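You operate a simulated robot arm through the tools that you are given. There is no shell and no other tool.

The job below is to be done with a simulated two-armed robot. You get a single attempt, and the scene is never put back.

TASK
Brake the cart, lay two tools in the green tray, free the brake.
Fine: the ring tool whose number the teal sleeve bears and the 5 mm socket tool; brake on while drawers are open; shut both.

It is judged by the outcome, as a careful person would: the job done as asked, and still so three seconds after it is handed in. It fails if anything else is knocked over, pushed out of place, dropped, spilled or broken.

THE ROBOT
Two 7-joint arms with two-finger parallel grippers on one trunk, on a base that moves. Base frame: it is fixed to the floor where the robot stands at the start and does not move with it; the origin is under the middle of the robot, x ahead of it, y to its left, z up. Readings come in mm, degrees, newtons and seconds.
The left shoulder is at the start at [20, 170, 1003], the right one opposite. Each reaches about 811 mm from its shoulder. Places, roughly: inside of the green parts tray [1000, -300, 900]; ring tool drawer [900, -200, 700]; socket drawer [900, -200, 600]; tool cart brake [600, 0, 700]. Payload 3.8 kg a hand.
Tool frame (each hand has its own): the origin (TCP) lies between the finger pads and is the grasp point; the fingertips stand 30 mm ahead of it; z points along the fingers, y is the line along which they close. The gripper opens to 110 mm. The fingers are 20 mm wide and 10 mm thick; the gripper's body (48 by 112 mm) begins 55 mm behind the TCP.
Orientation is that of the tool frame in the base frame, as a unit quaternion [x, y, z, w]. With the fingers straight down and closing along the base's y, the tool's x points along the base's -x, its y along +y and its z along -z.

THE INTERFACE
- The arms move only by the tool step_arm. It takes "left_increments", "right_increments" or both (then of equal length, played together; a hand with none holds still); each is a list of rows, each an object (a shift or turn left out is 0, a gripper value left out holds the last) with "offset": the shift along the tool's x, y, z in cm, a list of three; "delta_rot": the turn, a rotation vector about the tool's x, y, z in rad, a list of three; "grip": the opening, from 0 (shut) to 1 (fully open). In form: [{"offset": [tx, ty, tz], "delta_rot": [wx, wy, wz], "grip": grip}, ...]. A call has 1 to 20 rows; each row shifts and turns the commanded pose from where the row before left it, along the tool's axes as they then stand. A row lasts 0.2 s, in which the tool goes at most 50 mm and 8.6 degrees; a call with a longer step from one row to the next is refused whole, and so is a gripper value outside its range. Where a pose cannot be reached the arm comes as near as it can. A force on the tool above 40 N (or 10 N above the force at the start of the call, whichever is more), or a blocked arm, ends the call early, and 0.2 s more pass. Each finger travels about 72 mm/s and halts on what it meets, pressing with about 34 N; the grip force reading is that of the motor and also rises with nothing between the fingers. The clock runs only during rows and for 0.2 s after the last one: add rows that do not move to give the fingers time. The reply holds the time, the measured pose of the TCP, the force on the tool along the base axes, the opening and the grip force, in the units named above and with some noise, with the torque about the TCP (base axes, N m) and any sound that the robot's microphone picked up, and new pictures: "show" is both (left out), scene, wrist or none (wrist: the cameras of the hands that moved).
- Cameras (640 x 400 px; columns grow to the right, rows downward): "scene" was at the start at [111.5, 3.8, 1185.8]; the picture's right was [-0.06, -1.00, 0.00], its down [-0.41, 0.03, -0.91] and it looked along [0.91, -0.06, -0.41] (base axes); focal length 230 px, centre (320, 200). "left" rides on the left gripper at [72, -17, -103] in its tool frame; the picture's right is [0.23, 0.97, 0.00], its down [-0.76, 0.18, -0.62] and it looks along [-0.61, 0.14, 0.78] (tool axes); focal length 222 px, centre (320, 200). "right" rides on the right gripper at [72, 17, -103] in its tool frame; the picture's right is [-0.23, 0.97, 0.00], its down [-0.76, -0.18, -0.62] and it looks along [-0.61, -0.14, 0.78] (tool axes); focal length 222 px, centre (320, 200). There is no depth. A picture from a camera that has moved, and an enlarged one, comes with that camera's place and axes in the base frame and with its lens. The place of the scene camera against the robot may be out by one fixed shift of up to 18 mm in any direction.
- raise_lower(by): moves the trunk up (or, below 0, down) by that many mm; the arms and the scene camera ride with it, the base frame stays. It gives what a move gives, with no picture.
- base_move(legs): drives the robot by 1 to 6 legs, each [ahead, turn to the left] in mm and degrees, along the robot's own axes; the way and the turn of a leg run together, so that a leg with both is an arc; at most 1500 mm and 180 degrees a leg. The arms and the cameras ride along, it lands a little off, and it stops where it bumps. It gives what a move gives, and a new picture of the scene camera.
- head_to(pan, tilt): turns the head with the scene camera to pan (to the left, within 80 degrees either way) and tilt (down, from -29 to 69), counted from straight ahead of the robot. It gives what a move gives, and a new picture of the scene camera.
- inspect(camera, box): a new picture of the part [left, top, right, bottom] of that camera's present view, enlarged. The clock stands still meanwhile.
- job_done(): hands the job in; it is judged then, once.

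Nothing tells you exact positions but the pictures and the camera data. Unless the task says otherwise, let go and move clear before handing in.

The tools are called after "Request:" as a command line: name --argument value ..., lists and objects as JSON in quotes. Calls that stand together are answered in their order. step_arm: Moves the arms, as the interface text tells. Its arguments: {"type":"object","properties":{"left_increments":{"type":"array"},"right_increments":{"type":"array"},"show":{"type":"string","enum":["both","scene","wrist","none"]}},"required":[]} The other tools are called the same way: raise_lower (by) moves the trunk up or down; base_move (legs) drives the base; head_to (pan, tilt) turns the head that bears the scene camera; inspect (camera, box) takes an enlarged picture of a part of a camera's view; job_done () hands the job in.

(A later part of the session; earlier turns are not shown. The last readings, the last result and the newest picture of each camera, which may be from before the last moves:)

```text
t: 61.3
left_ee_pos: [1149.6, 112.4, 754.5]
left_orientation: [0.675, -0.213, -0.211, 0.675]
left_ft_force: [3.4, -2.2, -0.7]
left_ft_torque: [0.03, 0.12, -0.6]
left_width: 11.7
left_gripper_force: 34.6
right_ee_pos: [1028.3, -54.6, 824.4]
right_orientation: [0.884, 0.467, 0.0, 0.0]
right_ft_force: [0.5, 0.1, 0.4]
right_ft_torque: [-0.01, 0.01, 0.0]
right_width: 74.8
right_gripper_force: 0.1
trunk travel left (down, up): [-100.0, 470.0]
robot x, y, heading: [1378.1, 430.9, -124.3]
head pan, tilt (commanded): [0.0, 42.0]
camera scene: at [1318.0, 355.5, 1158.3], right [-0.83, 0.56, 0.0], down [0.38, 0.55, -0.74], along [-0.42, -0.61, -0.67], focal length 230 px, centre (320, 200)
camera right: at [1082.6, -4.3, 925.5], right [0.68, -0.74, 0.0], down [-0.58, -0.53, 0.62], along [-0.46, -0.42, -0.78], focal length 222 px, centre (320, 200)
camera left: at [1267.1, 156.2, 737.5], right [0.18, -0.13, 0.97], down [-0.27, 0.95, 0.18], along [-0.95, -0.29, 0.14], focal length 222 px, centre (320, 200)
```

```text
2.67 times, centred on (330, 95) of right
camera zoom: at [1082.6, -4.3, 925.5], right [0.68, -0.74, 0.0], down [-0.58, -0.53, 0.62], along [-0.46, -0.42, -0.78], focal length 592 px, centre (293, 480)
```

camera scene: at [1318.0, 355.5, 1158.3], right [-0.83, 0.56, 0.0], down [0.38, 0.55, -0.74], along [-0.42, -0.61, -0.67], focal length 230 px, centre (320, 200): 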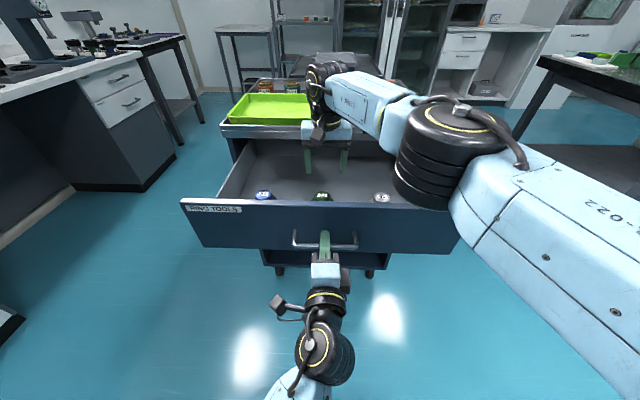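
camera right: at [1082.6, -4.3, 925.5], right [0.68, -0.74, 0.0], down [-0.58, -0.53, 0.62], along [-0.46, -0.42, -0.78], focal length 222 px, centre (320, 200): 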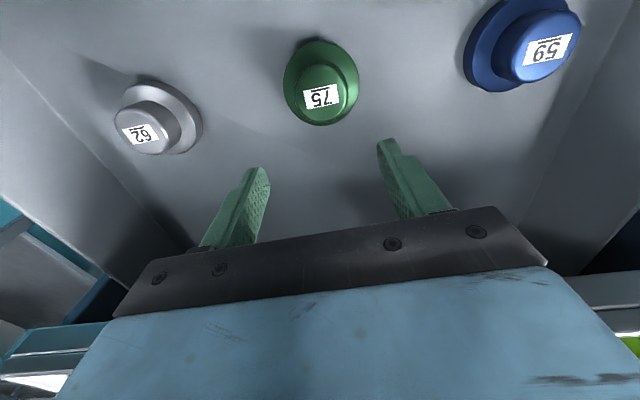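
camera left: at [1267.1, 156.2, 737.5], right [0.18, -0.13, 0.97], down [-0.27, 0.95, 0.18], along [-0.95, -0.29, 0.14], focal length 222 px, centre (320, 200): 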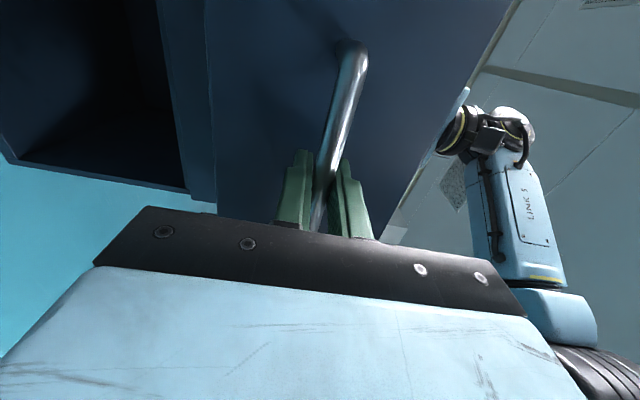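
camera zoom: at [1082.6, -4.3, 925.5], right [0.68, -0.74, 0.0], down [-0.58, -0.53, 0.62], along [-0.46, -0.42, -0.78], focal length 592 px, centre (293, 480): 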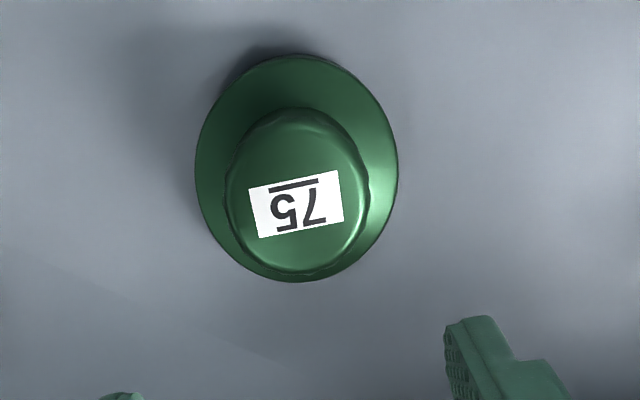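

Tool 75 is now at X 571, Y −9. I'll move over it and descend to grasp height.

Request:
step_arm --right_increments '[{"offset": [1.45, 0.38, 0]}, {"offset": [1.45, 0.38, 1.5]}, {"offset": [0, 0, 2.0]}, {"offset": [0, 0, 2.0]}, {}]' --show "wrist"

Request:
inspect --camera "right" --box '[220, 80, 440, 230]'

```text
t: 62.5
left_ee_pos: [1148.8, 112.1, 753.9]
left_orientation: [0.675, -0.212, -0.21, 0.675]
left_ft_force: [3.5, -3.0, 0.5]
left_ft_torque: [0.0, 0.09, 0.51]
left_width: 11.9
left_gripper_force: 33.8
right_ee_pos: [1051.3, -35.0, 767.9]
right_orientation: [0.885, 0.466, 0.001, -0.001]
right_ft_force: [0.3, -0.6, -0.4]
right_ft_torque: [-0.03, 0.0, 0.02]
right_width: 74.8
right_gripper_force: 0.0
trunk travel left (down, up): [-100.0, 470.0]
robot x, y, heading: [1381.5, 433.0, -124.2]
head pan, tilt (commanded): [0.0, 42.0]
camera right: at [1104.5, 15.9, 869.3], right [0.68, -0.74, 0.0], down [-0.58, -0.53, 0.62], along [-0.46, -0.42, -0.78], focal length 222 px, centre (320, 200)
```

right: 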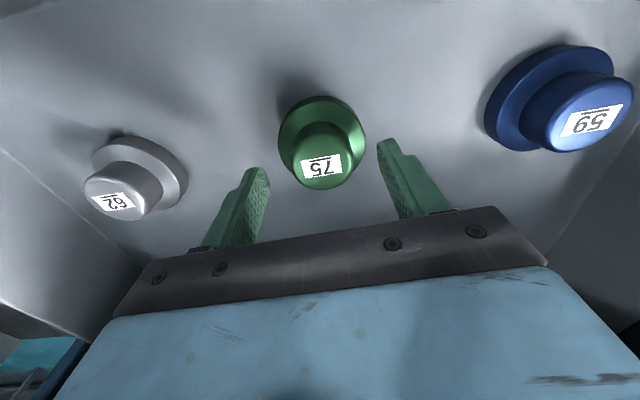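

```text
2.67 times, centred on (330, 155) of right
camera zoom: at [1104.5, 15.9, 869.3], right [0.68, -0.74, 0.0], down [-0.58, -0.53, 0.62], along [-0.46, -0.42, -0.78], focal length 592 px, centre (293, 320)
```

zoom: 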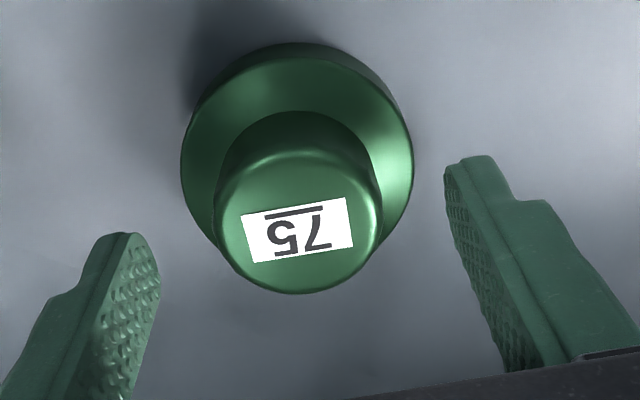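

Alignment is good within 2–3 mm. I'll go down the last 2 cm and close on the knob.

Request:
step_arm --right_increments '[{"offset": [0.2, 0, 1.0]}, {"offset": [0, 0, 1.1]}, {"grip": 0}, {}, {}, {}]' --show "wrist"

Request:
inspect --camera "right" --box '[220, 80, 440, 230]'

```text
t: 63.9
left_ee_pos: [1147.9, 113.7, 755.4]
left_orientation: [0.675, -0.213, -0.211, 0.674]
left_ft_force: [4.8, -3.6, -0.3]
left_ft_torque: [0.06, 0.1, 0.15]
left_width: 11.6
left_gripper_force: 33.8
right_ee_pos: [1052.7, -33.2, 746.1]
right_orientation: [0.885, 0.466, 0.0, 0.0]
right_ft_force: [0.6, 0.4, -0.7]
right_ft_torque: [0.0, 0.02, 0.04]
right_width: 42.8
right_gripper_force: 33.7
trunk travel left (down, up): [-100.0, 470.0]
robot x, y, heading: [1375.9, 430.0, -124.3]
head pan, tilt (commanded): [0.0, 42.0]
camera right: at [1106.6, 17.0, 848.9], right [0.68, -0.74, 0.0], down [-0.58, -0.53, 0.62], along [-0.46, -0.42, -0.78], focal length 222 px, centre (320, 200)
```

right: 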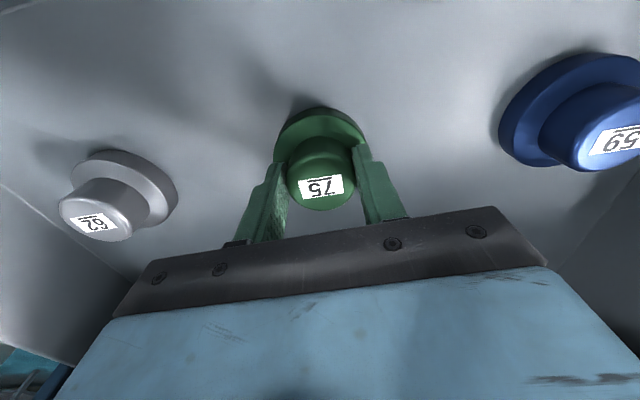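

```text
2.67 times, centred on (330, 155) of right
camera zoom: at [1106.6, 17.0, 848.9], right [0.68, -0.74, 0.0], down [-0.58, -0.53, 0.62], along [-0.46, -0.42, -0.78], focal length 592 px, centre (293, 320)
```

zoom: 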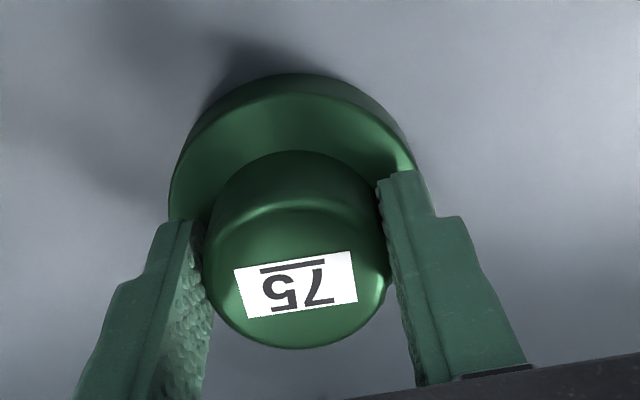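

Ring tool 75 is gripped at 42.8 mm. I'll lift it straight up, checking early that it comes along, then clear the drawer.

Request:
step_arm --right_increments '[{"offset": [0, 0, -1.0]}, {"offset": [0, 0, -2.0]}, {"offset": [0, 0, -2.5]}, {"offset": [0, 0, -2.5]}, {}]' --show "both"

```text
t: 65.1
left_ee_pos: [1148.4, 112.0, 753.9]
left_orientation: [0.675, -0.213, -0.21, 0.674]
left_ft_force: [6.4, -4.0, 0.0]
left_ft_torque: [0.02, 0.05, -0.02]
left_width: 11.8
left_gripper_force: 34.0
right_ee_pos: [1053.6, -33.0, 826.1]
right_orientation: [0.885, 0.466, 0.0, 0.0]
right_ft_force: [0.1, 1.2, -1.4]
right_ft_torque: [0.03, 0.01, -0.02]
right_width: 42.8
right_gripper_force: 34.0
trunk travel left (down, up): [-100.0, 470.0]
robot x, y, heading: [1380.1, 433.9, -124.4]
head pan, tilt (commanded): [0.0, 42.0]
camera scene: at [1318.2, 355.4, 1158.3], right [-0.83, 0.56, 0.0], down [0.38, 0.55, -0.74], along [-0.42, -0.61, -0.67], focal length 230 px, centre (320, 200)
camera right: at [1107.4, 17.4, 929.2], right [0.68, -0.74, 0.0], down [-0.58, -0.53, 0.62], along [-0.46, -0.42, -0.78], focal length 222 px, centre (320, 200)
```

scene: 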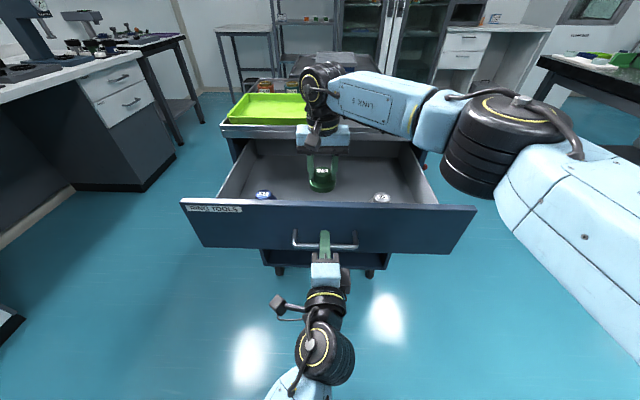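
right: 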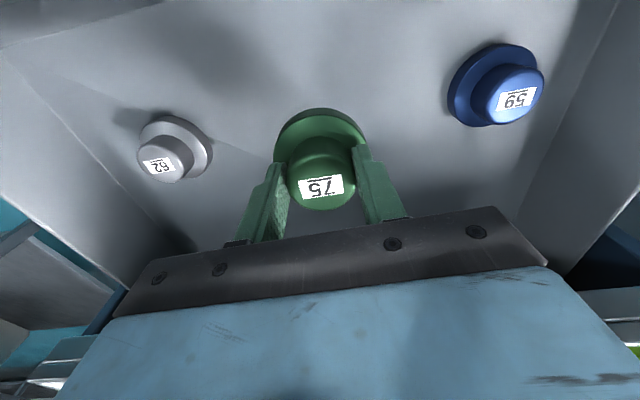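

The tool is firmly held. I'll lift it above the cart top and draw it back towards me, then push the drawer closed with the left hand.

Request:
step_arm --right_increments '[{"offset": [0, 0, -2.5]}, {"offset": [0, 0, -2.5]}, {"offset": [0, 0, -2.5]}, {"offset": [0, 0, -2.5]}, {"offset": [0, 0, -2.5]}, {"offset": [0, 0, -2.5]}, {"offset": [2.0, -2.5, 0]}, {"offset": [2.0, -2.5, 0]}, {"offset": [2.0, -2.5, 0]}, {}]' --show "scene"

```text
t: 67.3
left_ee_pos: [1149.2, 113.0, 754.5]
left_orientation: [0.675, -0.213, -0.211, 0.674]
left_ft_force: [6.0, -4.2, 0.3]
left_ft_torque: [0.11, 0.07, 0.37]
left_width: 11.6
left_gripper_force: 33.9
right_ee_pos: [1025.4, 59.8, 975.6]
right_orientation: [0.885, 0.466, 0.0, 0.0]
right_ft_force: [0.6, -0.3, -1.3]
right_ft_torque: [0.01, 0.0, -0.05]
right_width: 42.6
right_gripper_force: 34.3
trunk travel left (down, up): [-100.0, 470.0]
robot x, y, heading: [1375.9, 433.0, -124.1]
head pan, tilt (commanded): [0.0, 42.0]
camera scene: at [1318.1, 355.4, 1158.3], right [-0.83, 0.56, 0.0], down [0.38, 0.55, -0.74], along [-0.42, -0.61, -0.67], focal length 230 px, centre (320, 200)
```

scene: 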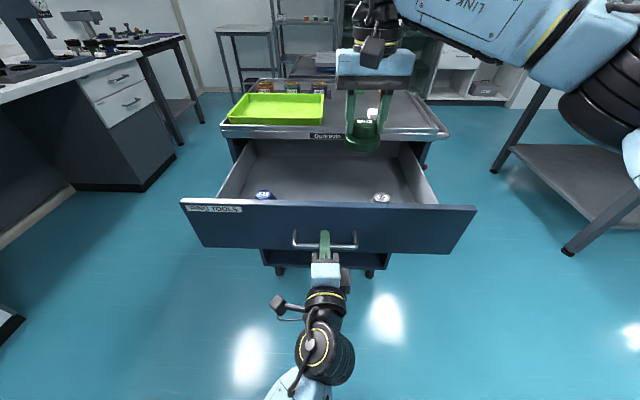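

Now I'll push the ring drawer closed along its rail direction.

Request:
step_arm --left_increments '[{"offset": [-0.06, 0, 2.0]}, {"offset": [-0.06, 0, 2.0]}, {"offset": [-0.06, 0, 2.0]}, {"offset": [-0.06, 0, 2.0]}, {"offset": [-0.06, 0, 2.0]}, {"offset": [-0.06, 0, 2.0]}, {"offset": [-0.06, 0, 2.0]}, {"offset": [-0.06, 0, 2.0]}, {"offset": [-0.06, 0, 2.0]}, {"offset": [-0.06, 0, 2.0]}]' --show "scene"

```text
t: 69.5
left_ee_pos: [1029.9, -47.7, 755.0]
left_orientation: [0.674, -0.211, -0.211, 0.676]
left_ft_force: [8.5, -7.0, 6.5]
left_ft_torque: [0.09, 0.08, 0.64]
left_width: 11.8
left_gripper_force: 34.3
right_ee_pos: [1025.6, 58.6, 976.4]
right_orientation: [0.884, 0.467, -0.001, -0.001]
right_ft_force: [-0.3, 0.6, -0.9]
right_ft_torque: [-0.02, -0.02, -0.02]
right_width: 42.6
right_gripper_force: 33.9
trunk travel left (down, up): [-100.0, 470.0]
robot x, y, heading: [1377.6, 433.4, -124.1]
head pan, tilt (commanded): [0.0, 42.0]
camera scene: at [1318.5, 355.3, 1158.4], right [-0.83, 0.56, 0.0], down [0.38, 0.55, -0.74], along [-0.42, -0.61, -0.67], focal length 230 px, centre (320, 200)
```

scene: 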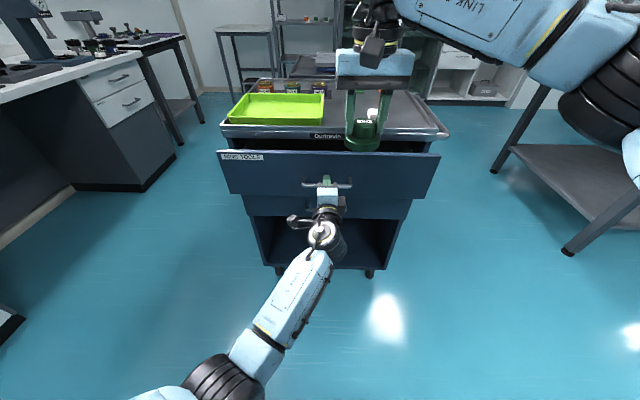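

Only about 66 mm remain. I'll continue pushing and finish gently against the stop.

Request:
step_arm --left_increments '[{"offset": [0.05, 0, 2.0]}, {"offset": [0, 0, 2.0]}, {"offset": [-0.03, 0, 1.5]}, {"offset": [0, 0, 0.7]}, {"offset": [0, 0, 0.4]}, {"offset": [0, 0, 0.3]}]' --show "scene"

Request:
inspect --camera "scene" --box '[210, 110, 450, 230]'

```text
t: 70.9
left_ee_pos: [989.9, -100.8, 754.2]
left_orientation: [0.674, -0.213, -0.212, 0.675]
left_ft_force: [18.2, 18.8, 7.0]
left_ft_torque: [0.01, 0.06, -0.63]
left_width: 11.7
left_gripper_force: 33.8
right_ee_pos: [1026.0, 60.4, 977.3]
right_orientation: [0.884, 0.467, -0.002, 0.001]
right_ft_force: [0.0, 0.6, -2.0]
right_ft_torque: [0.01, -0.01, 0.02]
right_width: 42.7
right_gripper_force: 34.0
trunk travel left (down, up): [-100.0, 470.0]
robot x, y, heading: [1383.2, 431.1, -124.5]
head pan, tilt (commanded): [0.0, 42.0]
camera scene: at [1319.8, 358.0, 1158.6], right [-0.83, 0.56, 0.0], down [0.38, 0.55, -0.74], along [-0.42, -0.61, -0.67], focal length 230 px, centre (320, 200)
```

scene: 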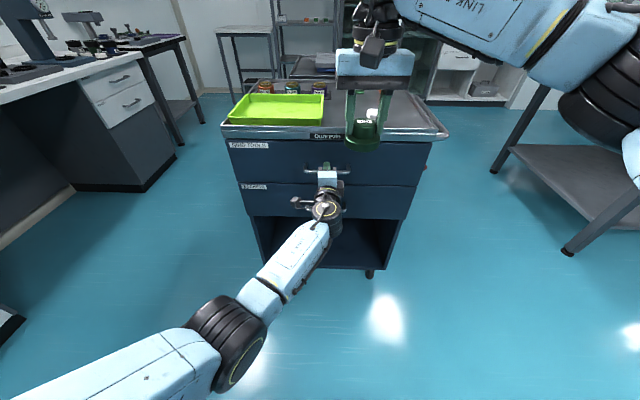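

```text
2.67 times, centred on (330, 170) of scene
camera zoom: at [1319.8, 358.0, 1158.6], right [-0.83, 0.56, 0.0], down [0.38, 0.55, -0.74], along [-0.42, -0.61, -0.67], focal length 613 px, centre (293, 280)
```

zoom: 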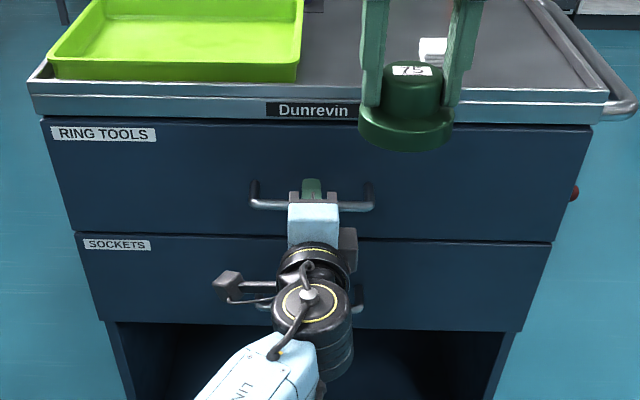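

The ring drawer is shut (label and gaps back as before). I'll release the handle, retract the left hand up and out to the left, then raise the trunk before driving closer to the tray.

Request:
step_arm --left_increments '[{"grip": 0.5}, {}, {}, {"offset": [0, 0, -2.5]}, {"offset": [0, 0, -2.5]}, {"offset": [0, 0, -2.5]}, {"offset": [3.4, 2.3, -1.8]}, {"offset": [3.4, 2.3, -1.8]}, {"offset": [3.4, 2.3, -1.8]}, {"offset": [3.4, 2.3, -1.8]}, {"offset": [3.4, 2.3, -1.8]}, {"offset": [3.4, 2.3, -1.8]}, {"offset": [3.4, 2.3, -1.8]}, {"offset": [3.4, 2.3, -1.8]}, {"offset": [3.4, 2.3, -1.8]}]' --show "scene"

Request:
raise_lower --by 150

Request:
head_to --pan 0 --tilt 50

```text
t: 74.1
left_ee_pos: [1368.5, -103.3, 959.6]
left_orientation: [0.674, -0.213, -0.212, 0.675]
left_ft_force: [-0.8, 0.3, 0.8]
left_ft_torque: [-0.03, 0.02, 0.06]
left_width: 54.9
left_gripper_force: 0.0
left hand out of reach, approached as far as the arm can: row 14, 15
right_ee_pos: [1025.7, 59.4, 976.5]
right_orientation: [0.884, 0.467, -0.001, 0.0]
right_ft_force: [0.9, 0.3, -1.7]
right_ft_torque: [-0.01, 0.0, 0.02]
right_width: 42.6
right_gripper_force: 33.6
trunk travel left (down, up): [-100.0, 470.0]
robot x, y, heading: [1375.0, 430.1, -124.4]
head pan, tilt (commanded): [0.0, 42.0]
camera scene: at [1318.0, 355.8, 1158.3], right [-0.83, 0.56, 0.0], down [0.38, 0.55, -0.74], along [-0.42, -0.61, -0.67], focal length 230 px, centre (320, 200)
```

scene: 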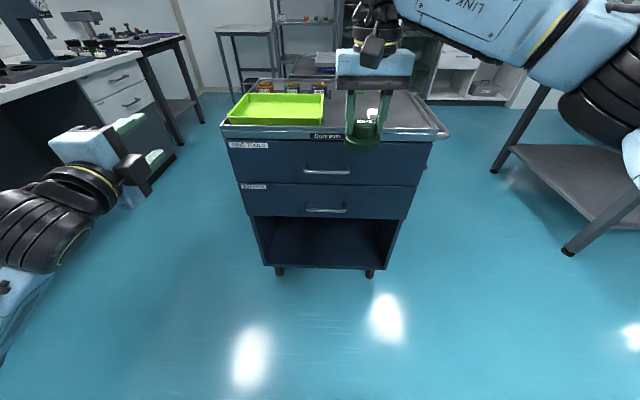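

```text
t: 75.8
left_ee_pos: [1366.8, -103.8, 1107.7]
left_orientation: [0.675, -0.214, -0.212, 0.674]
left_ft_force: [-0.3, 0.6, 0.1]
left_ft_torque: [0.0, -0.01, 0.03]
left_width: 54.9
left_gripper_force: 0.1
right_ee_pos: [1024.6, 58.0, 1127.3]
right_orientation: [0.885, 0.466, 0.0, -0.001]
right_ft_force: [0.7, 1.3, -1.5]
right_ft_torque: [0.0, -0.06, 0.01]
right_width: 42.4
right_gripper_force: 34.3
trunk travel left (down, up): [-250.0, 320.0]
robot x, y, heading: [1379.5, 434.6, -124.5]
head pan, tilt (commanded): [0.0, 42.0]
```

```text
t: 76.5
left_ee_pos: [1367.7, -104.1, 1109.1]
left_orientation: [0.675, -0.213, -0.211, 0.674]
left_ft_force: [-0.1, -0.1, 0.4]
left_ft_torque: [0.01, 0.03, -0.01]
left_width: 55.0
left_gripper_force: 0.0
right_ee_pos: [1024.8, 58.3, 1126.0]
right_orientation: [0.885, 0.466, 0.0, 0.0]
right_ft_force: [0.1, 0.1, -0.3]
right_ft_torque: [0.01, 0.0, 0.0]
right_width: 42.5
right_gripper_force: 33.8
trunk travel left (down, up): [-250.0, 320.0]
robot x, y, heading: [1377.0, 431.3, -123.9]
head pan, tilt (commanded): [0.0, 50.0]
camera scene: at [1321.4, 361.1, 1297.1], right [-0.83, 0.56, 0.0], down [0.43, 0.63, -0.64], along [-0.36, -0.53, -0.77], focal length 230 px, centre (320, 200)
```

scene: 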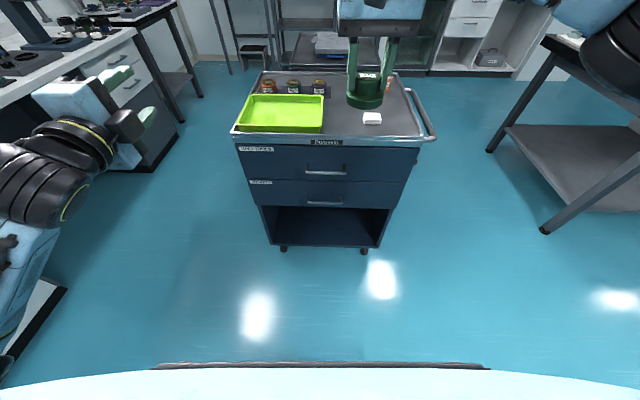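

The way is clear. Let me zoom on the tray to locate it before driving forward.

Request:
inspect --camera "scene" --box '[225, 65, 445, 185]'

```text
2.91 times, centred on (335, 125) of scene
camera zoom: at [1321.4, 361.1, 1297.1], right [-0.83, 0.56, 0.0], down [0.43, 0.63, -0.64], along [-0.36, -0.53, -0.77], focal length 668 px, centre (276, 418)
```

zoom: 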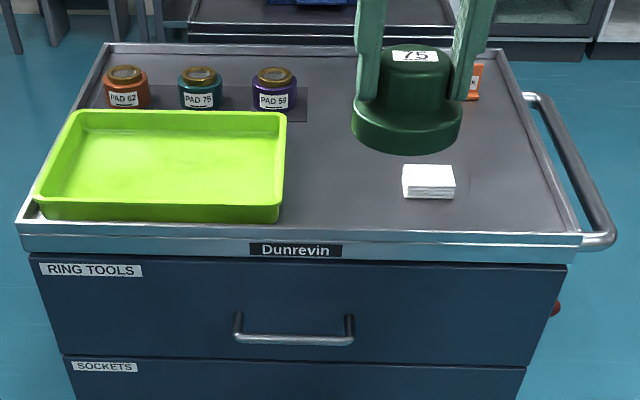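

The tray spans roughly X 680–870, Y −11…232 in my frame. I'll drive forward 235 mm so its middle is comfortably within reach.

Request:
base_move --legs '[[235, 0]]'

Request:
inspect --camera "right" --box '[0, 0, 640, 400]'

Request:
inspect --camera "scene" --box '[170, 90, 470, 270]'

```text
t: 78.3
left_ee_pos: [1233.2, -300.4, 1108.2]
left_orientation: [0.675, -0.213, -0.212, 0.674]
left_ft_force: [-0.5, -0.6, -0.6]
left_ft_torque: [-0.01, -0.03, 0.0]
left_width: 55.2
left_gripper_force: 0.1
right_ee_pos: [891.6, -137.9, 1127.0]
right_orientation: [0.885, 0.466, 0.0, 0.0]
right_ft_force: [0.2, -0.1, -2.4]
right_ft_torque: [0.01, -0.02, -0.02]
right_width: 42.4
right_gripper_force: 34.1
trunk travel left (down, up): [-250.0, 320.0]
robot x, y, heading: [1247.1, 235.9, -124.2]
head pan, tilt (commanded): [0.0, 50.0]
camera scene: at [1187.2, 165.1, 1297.0], right [-0.83, 0.56, 0.0], down [0.43, 0.63, -0.64], along [-0.36, -0.53, -0.77], focal length 230 px, centre (320, 200)
```

scene: 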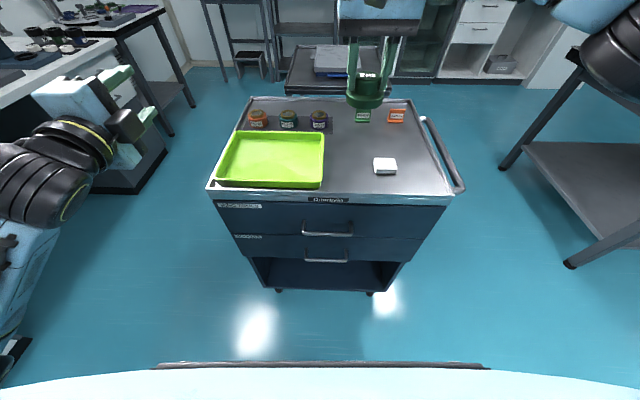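

```text
1.00 times, centred on (320, 200) of right (not enlarged: the box is as wide or as high as the picture)
camera zoom: at [944.3, -86.3, 1228.5], right [0.68, -0.74, 0.0], down [-0.58, -0.53, 0.62], along [-0.46, -0.42, -0.78], focal length 222 px, centre (320, 200)
```

zoom: 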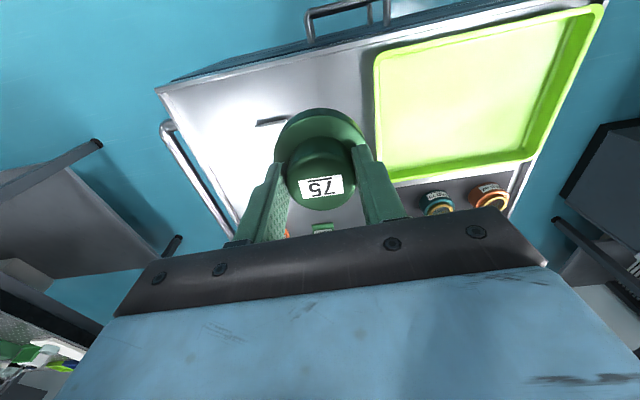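

```text
2.13 times, centred on (320, 180) of scene
camera zoom: at [1187.2, 165.1, 1297.0], right [-0.83, 0.56, 0.0], down [0.43, 0.63, -0.64], along [-0.36, -0.53, -0.77], focal length 490 px, centre (320, 243)
```

zoom: 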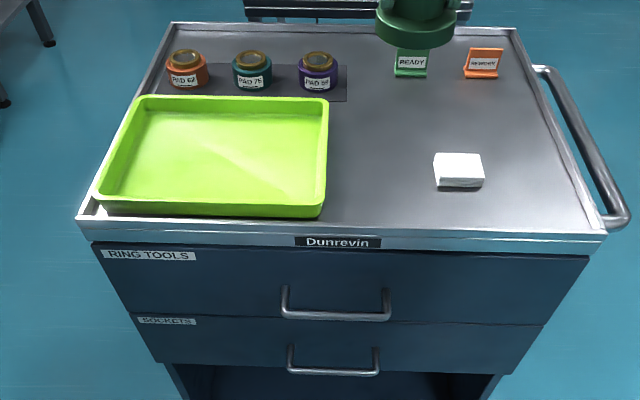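

The tray is right ahead and within reach. I'll carry the ring tool over the right half of the tray and start lowering it.

Request:
step_arm --right_increments '[{"offset": [-1.28, 3.2, 1.0]}, {"offset": [-1.28, 3.2, 1.0]}, {"offset": [-1.28, 3.2, 1.0]}, {"offset": [-1.28, 3.2, 1.0]}, {"offset": [0, 0, 3.0]}, {"offset": [0, 0, 3.0]}, {"offset": [0, 0, 3.0]}, {}]' --show "both"

Request:
inspect --camera "scene" --box '[200, 90, 420, 220]'

```text
t: 80.1
left_ee_pos: [1233.7, -298.8, 1108.2]
left_orientation: [0.675, -0.213, -0.212, 0.674]
left_ft_force: [-0.3, -0.3, 0.2]
left_ft_torque: [0.0, 0.03, 0.0]
left_width: 55.1
left_gripper_force: 0.0
right_ee_pos: [967.9, -252.1, 997.2]
right_orientation: [0.885, 0.466, 0.001, 0.0]
right_ft_force: [0.4, 0.7, -1.5]
right_ft_torque: [0.02, 0.0, -0.01]
right_width: 42.7
right_gripper_force: 33.9
trunk travel left (down, up): [-250.0, 320.0]
robot x, y, heading: [1245.2, 240.9, -124.3]
head pan, tilt (commanded): [0.0, 50.0]
camera scene: at [1188.0, 165.8, 1297.1], right [-0.83, 0.56, 0.0], down [0.43, 0.63, -0.64], along [-0.36, -0.53, -0.77], focal length 230 px, centre (320, 200)
camera right: at [1022.4, -200.8, 1100.0], right [0.67, -0.74, 0.0], down [-0.58, -0.53, 0.62], along [-0.46, -0.42, -0.78], focal length 222 px, centre (320, 200)
```

scene: 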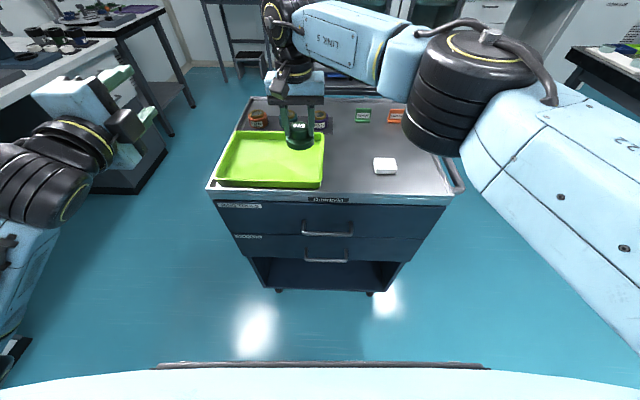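
right: 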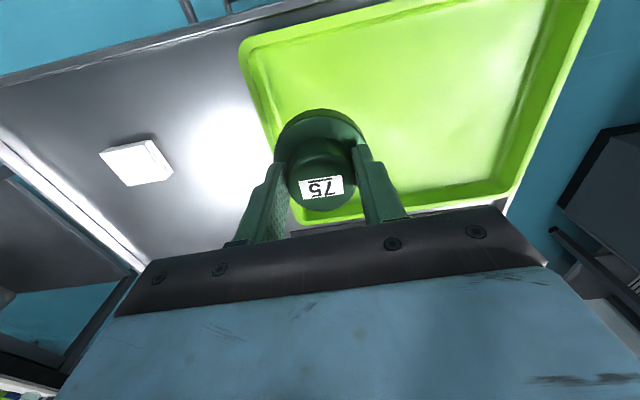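

```text
2.91 times, centred on (310, 155) of scene
camera zoom: at [1188.0, 165.8, 1297.1], right [-0.83, 0.56, 0.0], down [0.43, 0.63, -0.64], along [-0.36, -0.53, -0.77], focal length 668 px, centre (349, 331)
```

zoom: 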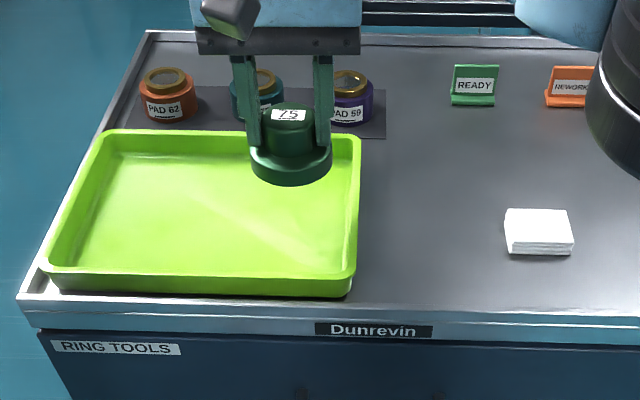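

Re-triangulating, the tray rim is at about z 882 and the tray spans X 486–690, Y −10…250. I'll shift slightly left and lower further.

Request:
step_arm --right_increments '[{"offset": [0, 1.5, 2.5]}, {"offset": [0, 0, 2.5]}, {"offset": [0, 0, 2.0]}, {}]' --show "both"

Request:
inspect --camera "scene" --box '[200, 90, 420, 220]'

```text
t: 81.1
left_ee_pos: [1232.7, -299.7, 1109.1]
left_orientation: [0.675, -0.213, -0.212, 0.674]
left_ft_force: [0.1, 0.1, 0.1]
left_ft_torque: [0.01, 0.0, -0.03]
left_width: 54.9
left_gripper_force: 0.1
right_ee_pos: [979.0, -259.1, 926.6]
right_orientation: [0.884, 0.467, 0.0, 0.0]
right_ft_force: [0.8, 0.3, -2.1]
right_ft_torque: [0.02, -0.01, 0.01]
right_width: 42.2
right_gripper_force: 34.2
trunk travel left (down, up): [-250.0, 320.0]
robot x, y, heading: [1244.3, 237.7, -124.4]
head pan, tilt (commanded): [0.0, 50.0]
camera scene: at [1187.6, 165.8, 1297.1], right [-0.83, 0.56, 0.0], down [0.43, 0.63, -0.64], along [-0.36, -0.53, -0.77], focal length 230 px, centre (320, 200)
camera right: at [1032.9, -209.0, 1029.0], right [0.67, -0.74, 0.0], down [-0.58, -0.53, 0.62], along [-0.46, -0.42, -0.78], focal length 222 px, centre (320, 200)
```

scene: 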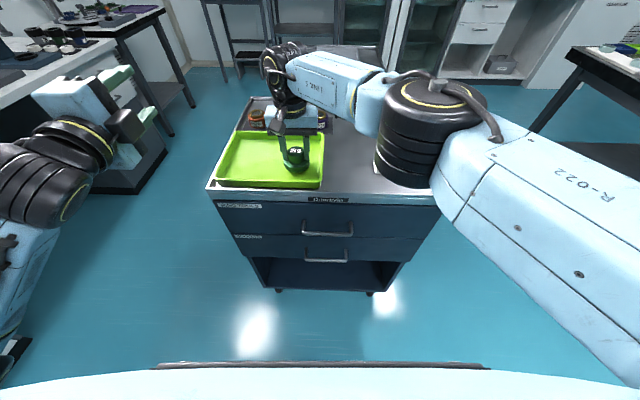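
right: 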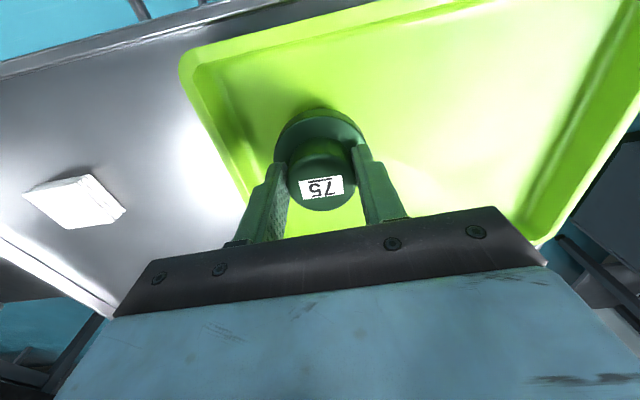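

```text
2.91 times, centred on (310, 155) of scene
camera zoom: at [1187.6, 165.8, 1297.1], right [-0.83, 0.56, 0.0], down [0.43, 0.63, -0.64], along [-0.36, -0.53, -0.77], focal length 668 px, centre (349, 331)
```

zoom: 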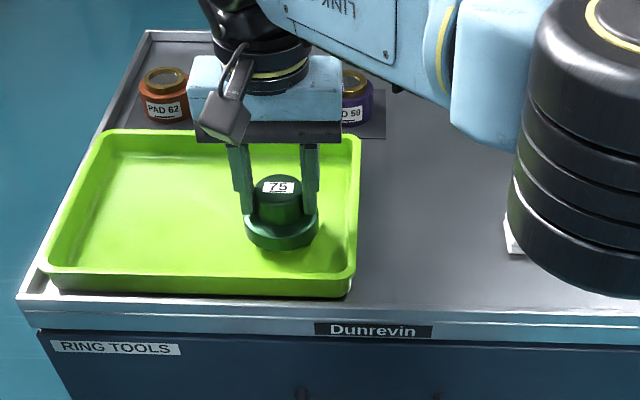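

The tool is inside the tray outline with margin. I'll lower in small steps and watch for contact force.

Request:
step_arm --right_increments '[{"offset": [0, 0, 1.0]}, {"offset": [0, 0, 0.8]}, {}]' --show "none"

Request:
inspect --camera "scene" --box '[240, 130, 350, 200]'

```text
t: 81.9
left_ee_pos: [1233.9, -296.6, 1111.1]
left_orientation: [0.673, -0.214, -0.212, 0.676]
left_ft_force: [0.7, 0.1, -0.3]
left_ft_torque: [0.02, 0.0, 0.01]
left_width: 55.0
left_gripper_force: 0.0
right_ee_pos: [979.5, -259.7, 912.0]
right_orientation: [0.885, 0.466, -0.003, 0.002]
right_ft_force: [-1.2, -0.6, 28.1]
right_ft_torque: [-0.11, 0.16, 0.06]
right_width: 42.5
right_gripper_force: 34.0
trunk travel left (down, up): [-250.0, 320.0]
robot x, y, heading: [1242.5, 238.2, -124.4]
head pan, tilt (commanded): [0.0, 50.0]
```

```text
5.71 times, centred on (295, 165) of scene
camera zoom: at [1188.6, 167.9, 1297.5], right [-0.83, 0.56, 0.0], down [0.43, 0.63, -0.64], along [-0.36, -0.53, -0.76], focal length 1313 px, centre (463, 400)
```

zoom: 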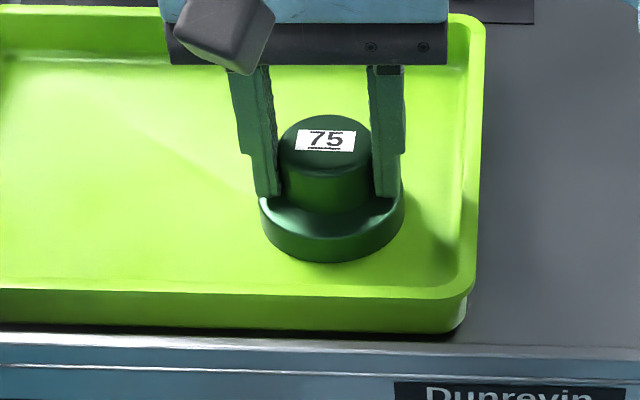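

Contact with the tray floor (28 N). I'll ease up 3 mm, open the fingers and lift straight off.

Request:
step_arm --right_increments '[{"offset": [0, 0, -0.3]}, {"grip": 0.6}, {}, {}, {"offset": [0, 0, -1.5]}, {"offset": [0, 0, -2.5]}, {"offset": [0, 0, -4.0]}, {"offset": [0, 0, -4.0]}]' --show "both"

Request:
inspect --camera "scene" --box '[200, 90, 420, 220]'

```text
t: 83.7
left_ee_pos: [1234.3, -299.1, 1110.4]
left_orientation: [0.674, -0.213, -0.212, 0.675]
left_ft_force: [0.2, -0.1, 0.1]
left_ft_torque: [-0.02, 0.0, -0.01]
left_width: 54.9
left_gripper_force: 0.0
right_ee_pos: [979.3, -258.4, 1031.9]
right_orientation: [0.884, 0.467, 0.0, 0.001]
right_ft_force: [0.0, 0.7, -0.7]
right_ft_torque: [0.02, 0.02, 0.02]
right_width: 65.9
right_gripper_force: 0.0
trunk travel left (down, up): [-250.0, 320.0]
robot x, y, heading: [1247.2, 235.3, -124.3]
head pan, tilt (commanded): [0.0, 50.0]
camera scene: at [1188.3, 165.9, 1297.1], right [-0.83, 0.56, 0.0], down [0.43, 0.63, -0.64], along [-0.36, -0.53, -0.77], focal length 230 px, centre (320, 200)
camera right: at [1033.8, -208.1, 1134.5], right [0.68, -0.74, 0.0], down [-0.58, -0.53, 0.62], along [-0.46, -0.42, -0.78], focal length 222 px, centre (320, 200)
```

scene: 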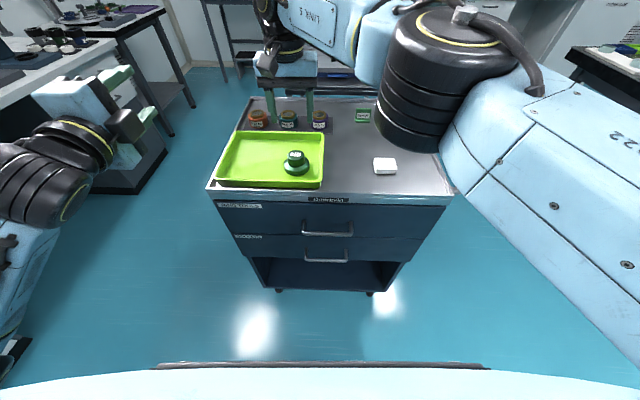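
right: 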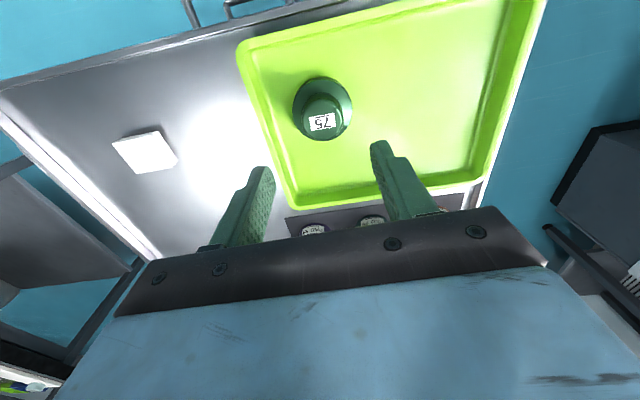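

```text
2.91 times, centred on (310, 155) of scene
camera zoom: at [1188.3, 165.9, 1297.1], right [-0.83, 0.56, 0.0], down [0.43, 0.63, -0.64], along [-0.36, -0.53, -0.77], focal length 668 px, centre (349, 331)
```

zoom: 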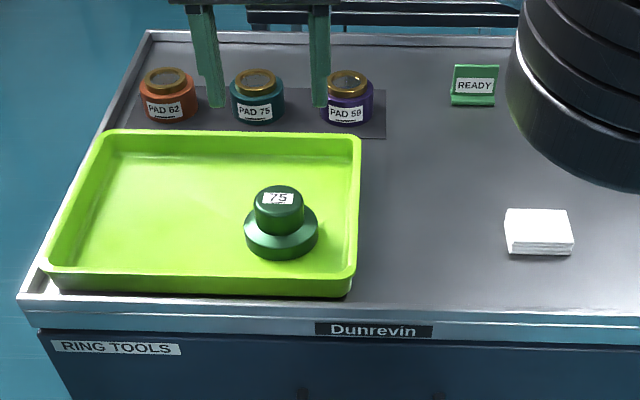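

The ring tool is in the tray, upright and released. I'll back up 235 mm and lower the trunk for the socket drawer.

Request:
base_move --legs '[[-235, 0]]'

Request:
raise_lower --by -200

Request:
head_to --pan 0 --tilt 42

```text
t: 85.5
left_ee_pos: [1364.6, -105.7, 1109.3]
left_orientation: [0.674, -0.214, -0.212, 0.675]
left_ft_force: [0.1, -0.3, 0.7]
left_ft_torque: [0.02, 0.03, -0.01]
left_width: 55.0
left_gripper_force: 0.0
right_ee_pos: [1111.4, -66.3, 1031.4]
right_orientation: [0.885, 0.465, 0.0, 0.0]
right_ft_force: [0.5, -0.4, -0.5]
right_ft_torque: [0.0, -0.02, 0.03]
right_width: 65.8
right_gripper_force: 0.0
trunk travel left (down, up): [-250.0, 320.0]
robot x, y, heading: [1373.5, 426.8, -124.5]
head pan, tilt (commanded): [0.0, 50.0]
camera scene: at [1320.0, 359.0, 1297.1], right [-0.82, 0.57, 0.0], down [0.43, 0.63, -0.64], along [-0.36, -0.53, -0.77], focal length 230 px, centre (320, 200)
```

scene: 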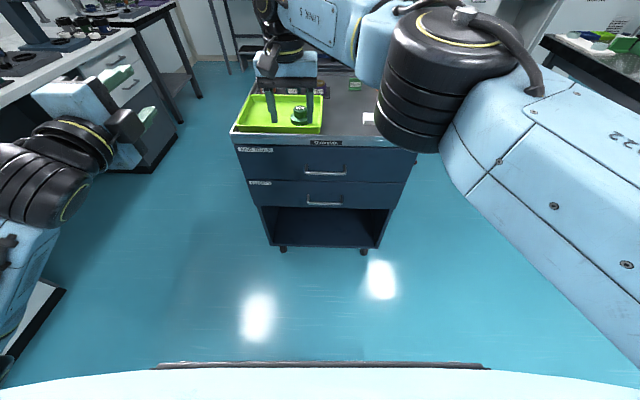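

```text
t: 87.6
left_ee_pos: [1363.2, -106.7, 909.3]
left_orientation: [0.674, -0.214, -0.213, 0.674]
left_ft_force: [0.0, -0.1, -0.8]
left_ft_torque: [-0.02, 0.01, 0.0]
left_width: 54.8
left_gripper_force: 0.1
right_ee_pos: [1109.8, -66.8, 831.9]
right_orientation: [0.885, 0.465, 0.0, 0.0]
right_ft_force: [0.0, -1.0, -0.1]
right_ft_torque: [0.0, -0.01, 0.03]
right_width: 66.0
right_gripper_force: 0.0
trunk travel left (down, up): [-50.0, 520.0]
robot x, y, heading: [1379.2, 431.4, -124.6]
head pan, tilt (commanded): [0.0, 50.0]
```

```text
t: 88.3
left_ee_pos: [1363.9, -107.9, 909.4]
left_orientation: [0.674, -0.214, -0.212, 0.674]
left_ft_force: [0.4, -0.6, 0.3]
left_ft_torque: [0.0, -0.02, 0.0]
left_width: 55.1
left_gripper_force: 0.0
right_ee_pos: [1109.7, -67.5, 830.7]
right_orientation: [0.885, 0.465, 0.0, 0.0]
right_ft_force: [0.1, 0.6, -0.3]
right_ft_torque: [-0.03, 0.03, -0.03]
right_width: 65.8
right_gripper_force: 0.1
trunk travel left (down, up): [-50.0, 520.0]
robot x, y, heading: [1378.7, 428.5, -124.4]
head pan, tilt (commanded): [0.0, 42.0]
camera scene: at [1315.8, 352.9, 1108.3], right [-0.82, 0.57, 0.0], down [0.38, 0.55, -0.74], along [-0.42, -0.61, -0.67], focal length 230 px, centre (320, 200)
```

scene: 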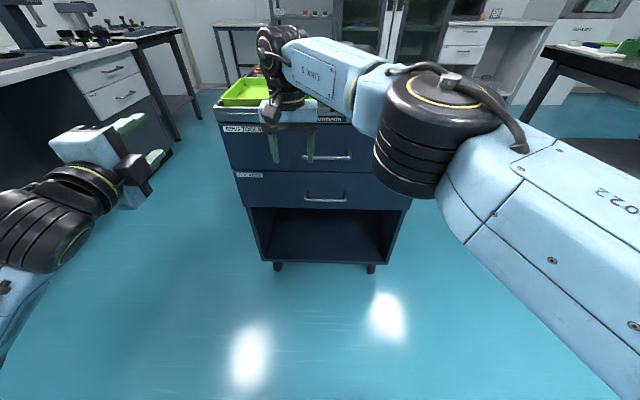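

Back at the drawer stance. I'll drop the trunk the last 50 mm, raise the right hand out of the way, and bring the left hand in front of the lower (SOCKETS) handle.

Request:
raise_lower --by -50

Request:
step_arm --left_increments '[{"offset": [0, -4.47, 0]}, {"offset": [0, -4.47, 0]}, {"offset": [0, -4.47, 0]}, {"offset": [0, -4.47, 0]}, {"offset": [0, -4.47, 0]}, {"offset": [0, -4.47, 0]}, {"offset": [-3.9, 0, 1.0]}, {"offset": [-3.9, 0, 1.0]}, {"offset": [-3.9, 0, 1.0]}, {"offset": [-3.9, 0, 1.0]}, {"offset": [-3.9, 0, 1.0]}, {"offset": [-3.9, 0, 1.0]}, {"offset": [-3.9, 0, 1.0]}, {"offset": [-3.9, 0, 1.0]}, {}]' --right_increments '[{"offset": [0, 0, -2.5]}, {"offset": [0, 0, -2.5]}, {"offset": [0, 0, -2.5]}, {"offset": [0, 0, -2.5]}, {"offset": [0, 0, -2.5]}, {"offset": [0, 0, -2.5]}, {"offset": [0, -1.5, 0]}, {"offset": [0, -1.5, 0]}, {"offset": [0, -1.5, 0]}, {"offset": [0, -1.5, 0]}, {}, {}, {}, {}, {}]' --show "both"

```text
t: 89.2
left_ee_pos: [1362.8, -106.7, 859.7]
left_orientation: [0.675, -0.214, -0.212, 0.674]
left_ft_force: [0.6, -0.1, 0.6]
left_ft_torque: [-0.01, 0.0, 0.02]
left_width: 55.0
left_gripper_force: 0.0
right_ee_pos: [1109.9, -65.7, 782.3]
right_orientation: [0.885, 0.466, 0.0, 0.0]
right_ft_force: [0.3, 0.6, 0.1]
right_ft_torque: [0.02, 0.01, -0.01]
right_width: 66.0
right_gripper_force: 0.1
trunk travel left (down, up): [0.0, 570.0]
robot x, y, heading: [1378.1, 426.8, -124.3]
head pan, tilt (commanded): [0.0, 42.0]
```

```text
t: 92.4
left_ee_pos: [1064.0, 5.7, 591.7]
left_orientation: [0.674, -0.213, -0.213, 0.674]
left_ft_force: [-0.2, 0.2, -0.4]
left_ft_torque: [-0.02, 0.0, 0.0]
left_width: 54.9
left_gripper_force: 0.0
right_ee_pos: [1061.9, -6.9, 901.1]
right_orientation: [0.885, 0.466, 0.0, 0.0]
right_ft_force: [-0.3, 0.4, 0.3]
right_ft_torque: [0.0, -0.01, 0.01]
right_width: 66.0
right_gripper_force: 0.0
right hand out of reach, approached as far as the arm can: row 2, 3, 4, 5, 6
trunk travel left (down, up): [0.0, 570.0]
robot x, y, heading: [1375.2, 430.6, -124.6]
head pan, tilt (commanded): [0.0, 42.0]
camera scene: at [1315.9, 352.9, 1058.3], right [-0.82, 0.57, 0.0], down [0.38, 0.55, -0.74], along [-0.42, -0.61, -0.67], focal length 230 px, centre (320, 200)
camera right: at [1116.0, 44.5, 1003.3], right [0.67, -0.74, 0.0], down [-0.58, -0.53, 0.62], along [-0.46, -0.42, -0.78], focal length 222 px, centre (320, 200)
camera left: at [1183.6, 49.8, 574.3], right [0.19, -0.13, 0.97], down [-0.27, 0.95, 0.18], along [-0.95, -0.29, 0.14], focal length 222 px, centre (320, 200)
```

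scene: 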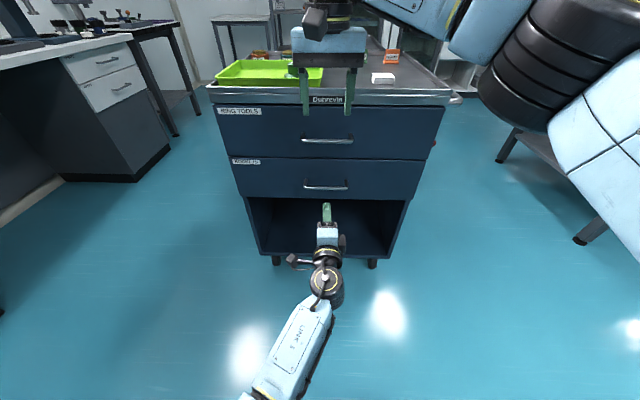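
right: 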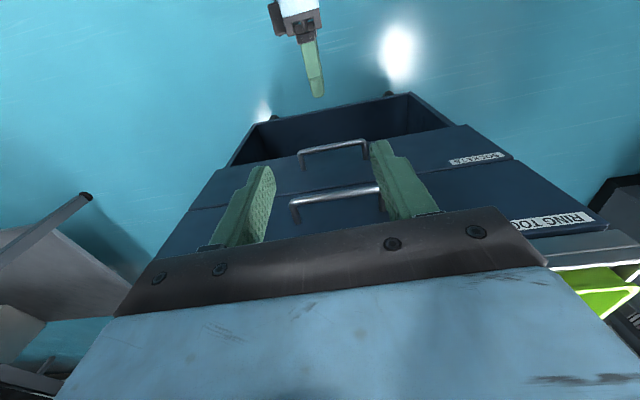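
left: 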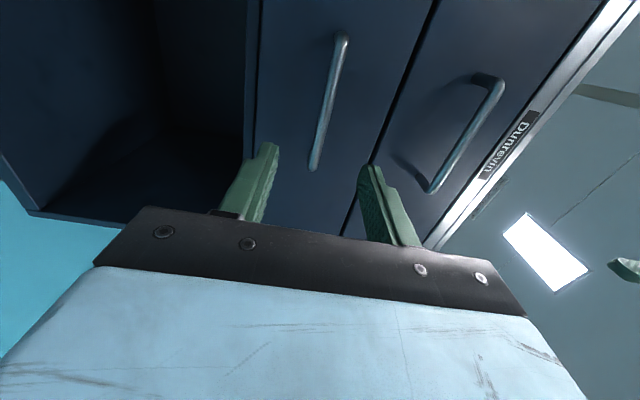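

The lower handle is centred ahead at z≈598. I'll move in to about 50 mm short and verify.

Request:
step_arm --left_increments '[{"offset": [0, 0.6, 2.5]}, {"offset": [0, 0, 2.5]}, {"offset": [0, 0, 3.0]}, {}]' --show "wrist"

Request:
inspect --camera "left" --box '[160, 0, 480, 220]'

Request:
inspect --camera "scene" --box '[220, 90, 430, 220]'

```text
t: 93.4
left_ee_pos: [1020.1, -57.9, 595.7]
left_orientation: [0.674, -0.214, -0.212, 0.674]
left_ft_force: [-0.7, 0.5, 0.0]
left_ft_torque: [-0.02, -0.02, 0.01]
left_width: 55.2
left_gripper_force: 0.1
right_ee_pos: [1061.4, -6.1, 901.5]
right_orientation: [0.885, 0.465, 0.0, 0.0]
right_ft_force: [0.9, 0.7, 0.3]
right_ft_torque: [0.01, -0.03, -0.02]
right_width: 66.0
right_gripper_force: 0.1
trunk travel left (down, up): [0.0, 570.0]
robot x, y, heading: [1378.7, 429.6, -124.1]
head pan, tilt (commanded): [0.0, 42.0]
camera left: at [1138.5, -15.4, 579.8], right [0.18, -0.13, 0.97], down [-0.27, 0.95, 0.18], along [-0.95, -0.29, 0.14], focal length 222 px, centre (320, 200)
```

left: 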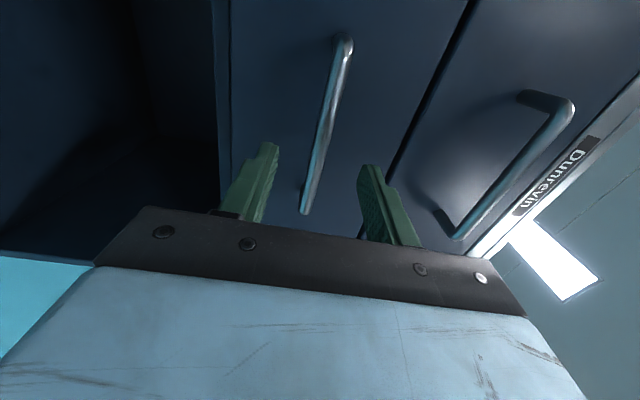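

```text
1.82 times, centred on (320, 110) of left
camera zoom: at [1138.5, -15.4, 579.8], right [0.18, -0.13, 0.97], down [-0.27, 0.95, 0.18], along [-0.95, -0.29, 0.14], focal length 404 px, centre (320, 364)
```

zoom: 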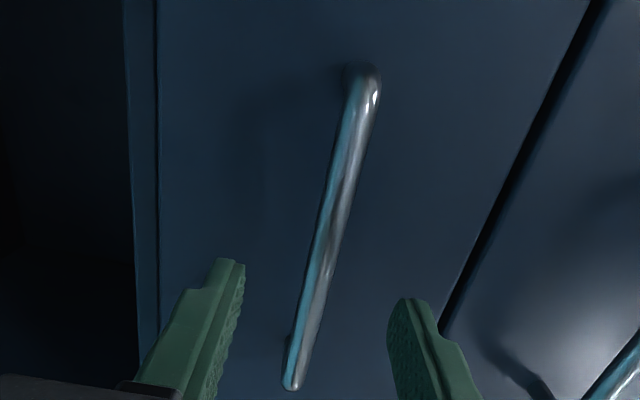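

```text
3.05 times, centred on (325, 155) of scene
camera zoom: at [1315.8, 352.9, 1058.3], right [-0.82, 0.57, 0.0], down [0.38, 0.55, -0.74], along [-0.42, -0.61, -0.67], focal length 700 px, centre (305, 337)
```

zoom: 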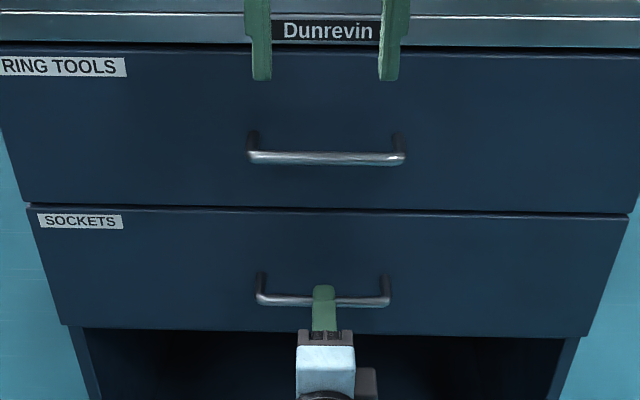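

The bar is centred in height and sideways. I'll move forward 49 mm and close on it.

Request:
step_arm --left_increments '[{"offset": [0, 0, 2.5]}, {"offset": [0, 0, 2.4]}, {"grip": 0}, {}, {}, {}]' --show "wrist"

```text
t: 94.8
left_ee_pos: [991.3, -99.1, 596.6]
left_orientation: [0.675, -0.214, -0.213, 0.673]
left_ft_force: [-0.1, -0.5, -0.3]
left_ft_torque: [0.09, 0.09, 0.17]
left_width: 12.0
left_gripper_force: 34.0
right_ee_pos: [1061.5, -6.3, 901.1]
right_orientation: [0.885, 0.465, -0.001, 0.0]
right_ft_force: [-0.8, 0.6, 0.2]
right_ft_torque: [0.02, 0.0, -0.02]
right_width: 66.0
right_gripper_force: 0.1
trunk travel left (down, up): [0.0, 570.0]
robot x, y, heading: [1379.3, 429.0, -124.2]
head pan, tilt (commanded): [0.0, 42.0]
camera left: at [1109.3, -54.9, 579.6], right [0.18, -0.13, 0.97], down [-0.27, 0.95, 0.18], along [-0.95, -0.29, 0.14], focal length 222 px, centre (320, 200)
```

left: 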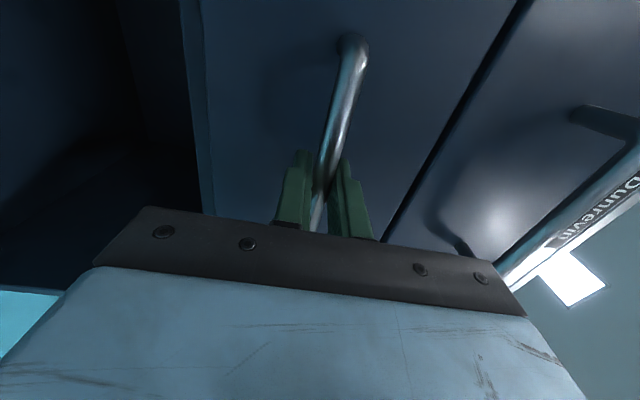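

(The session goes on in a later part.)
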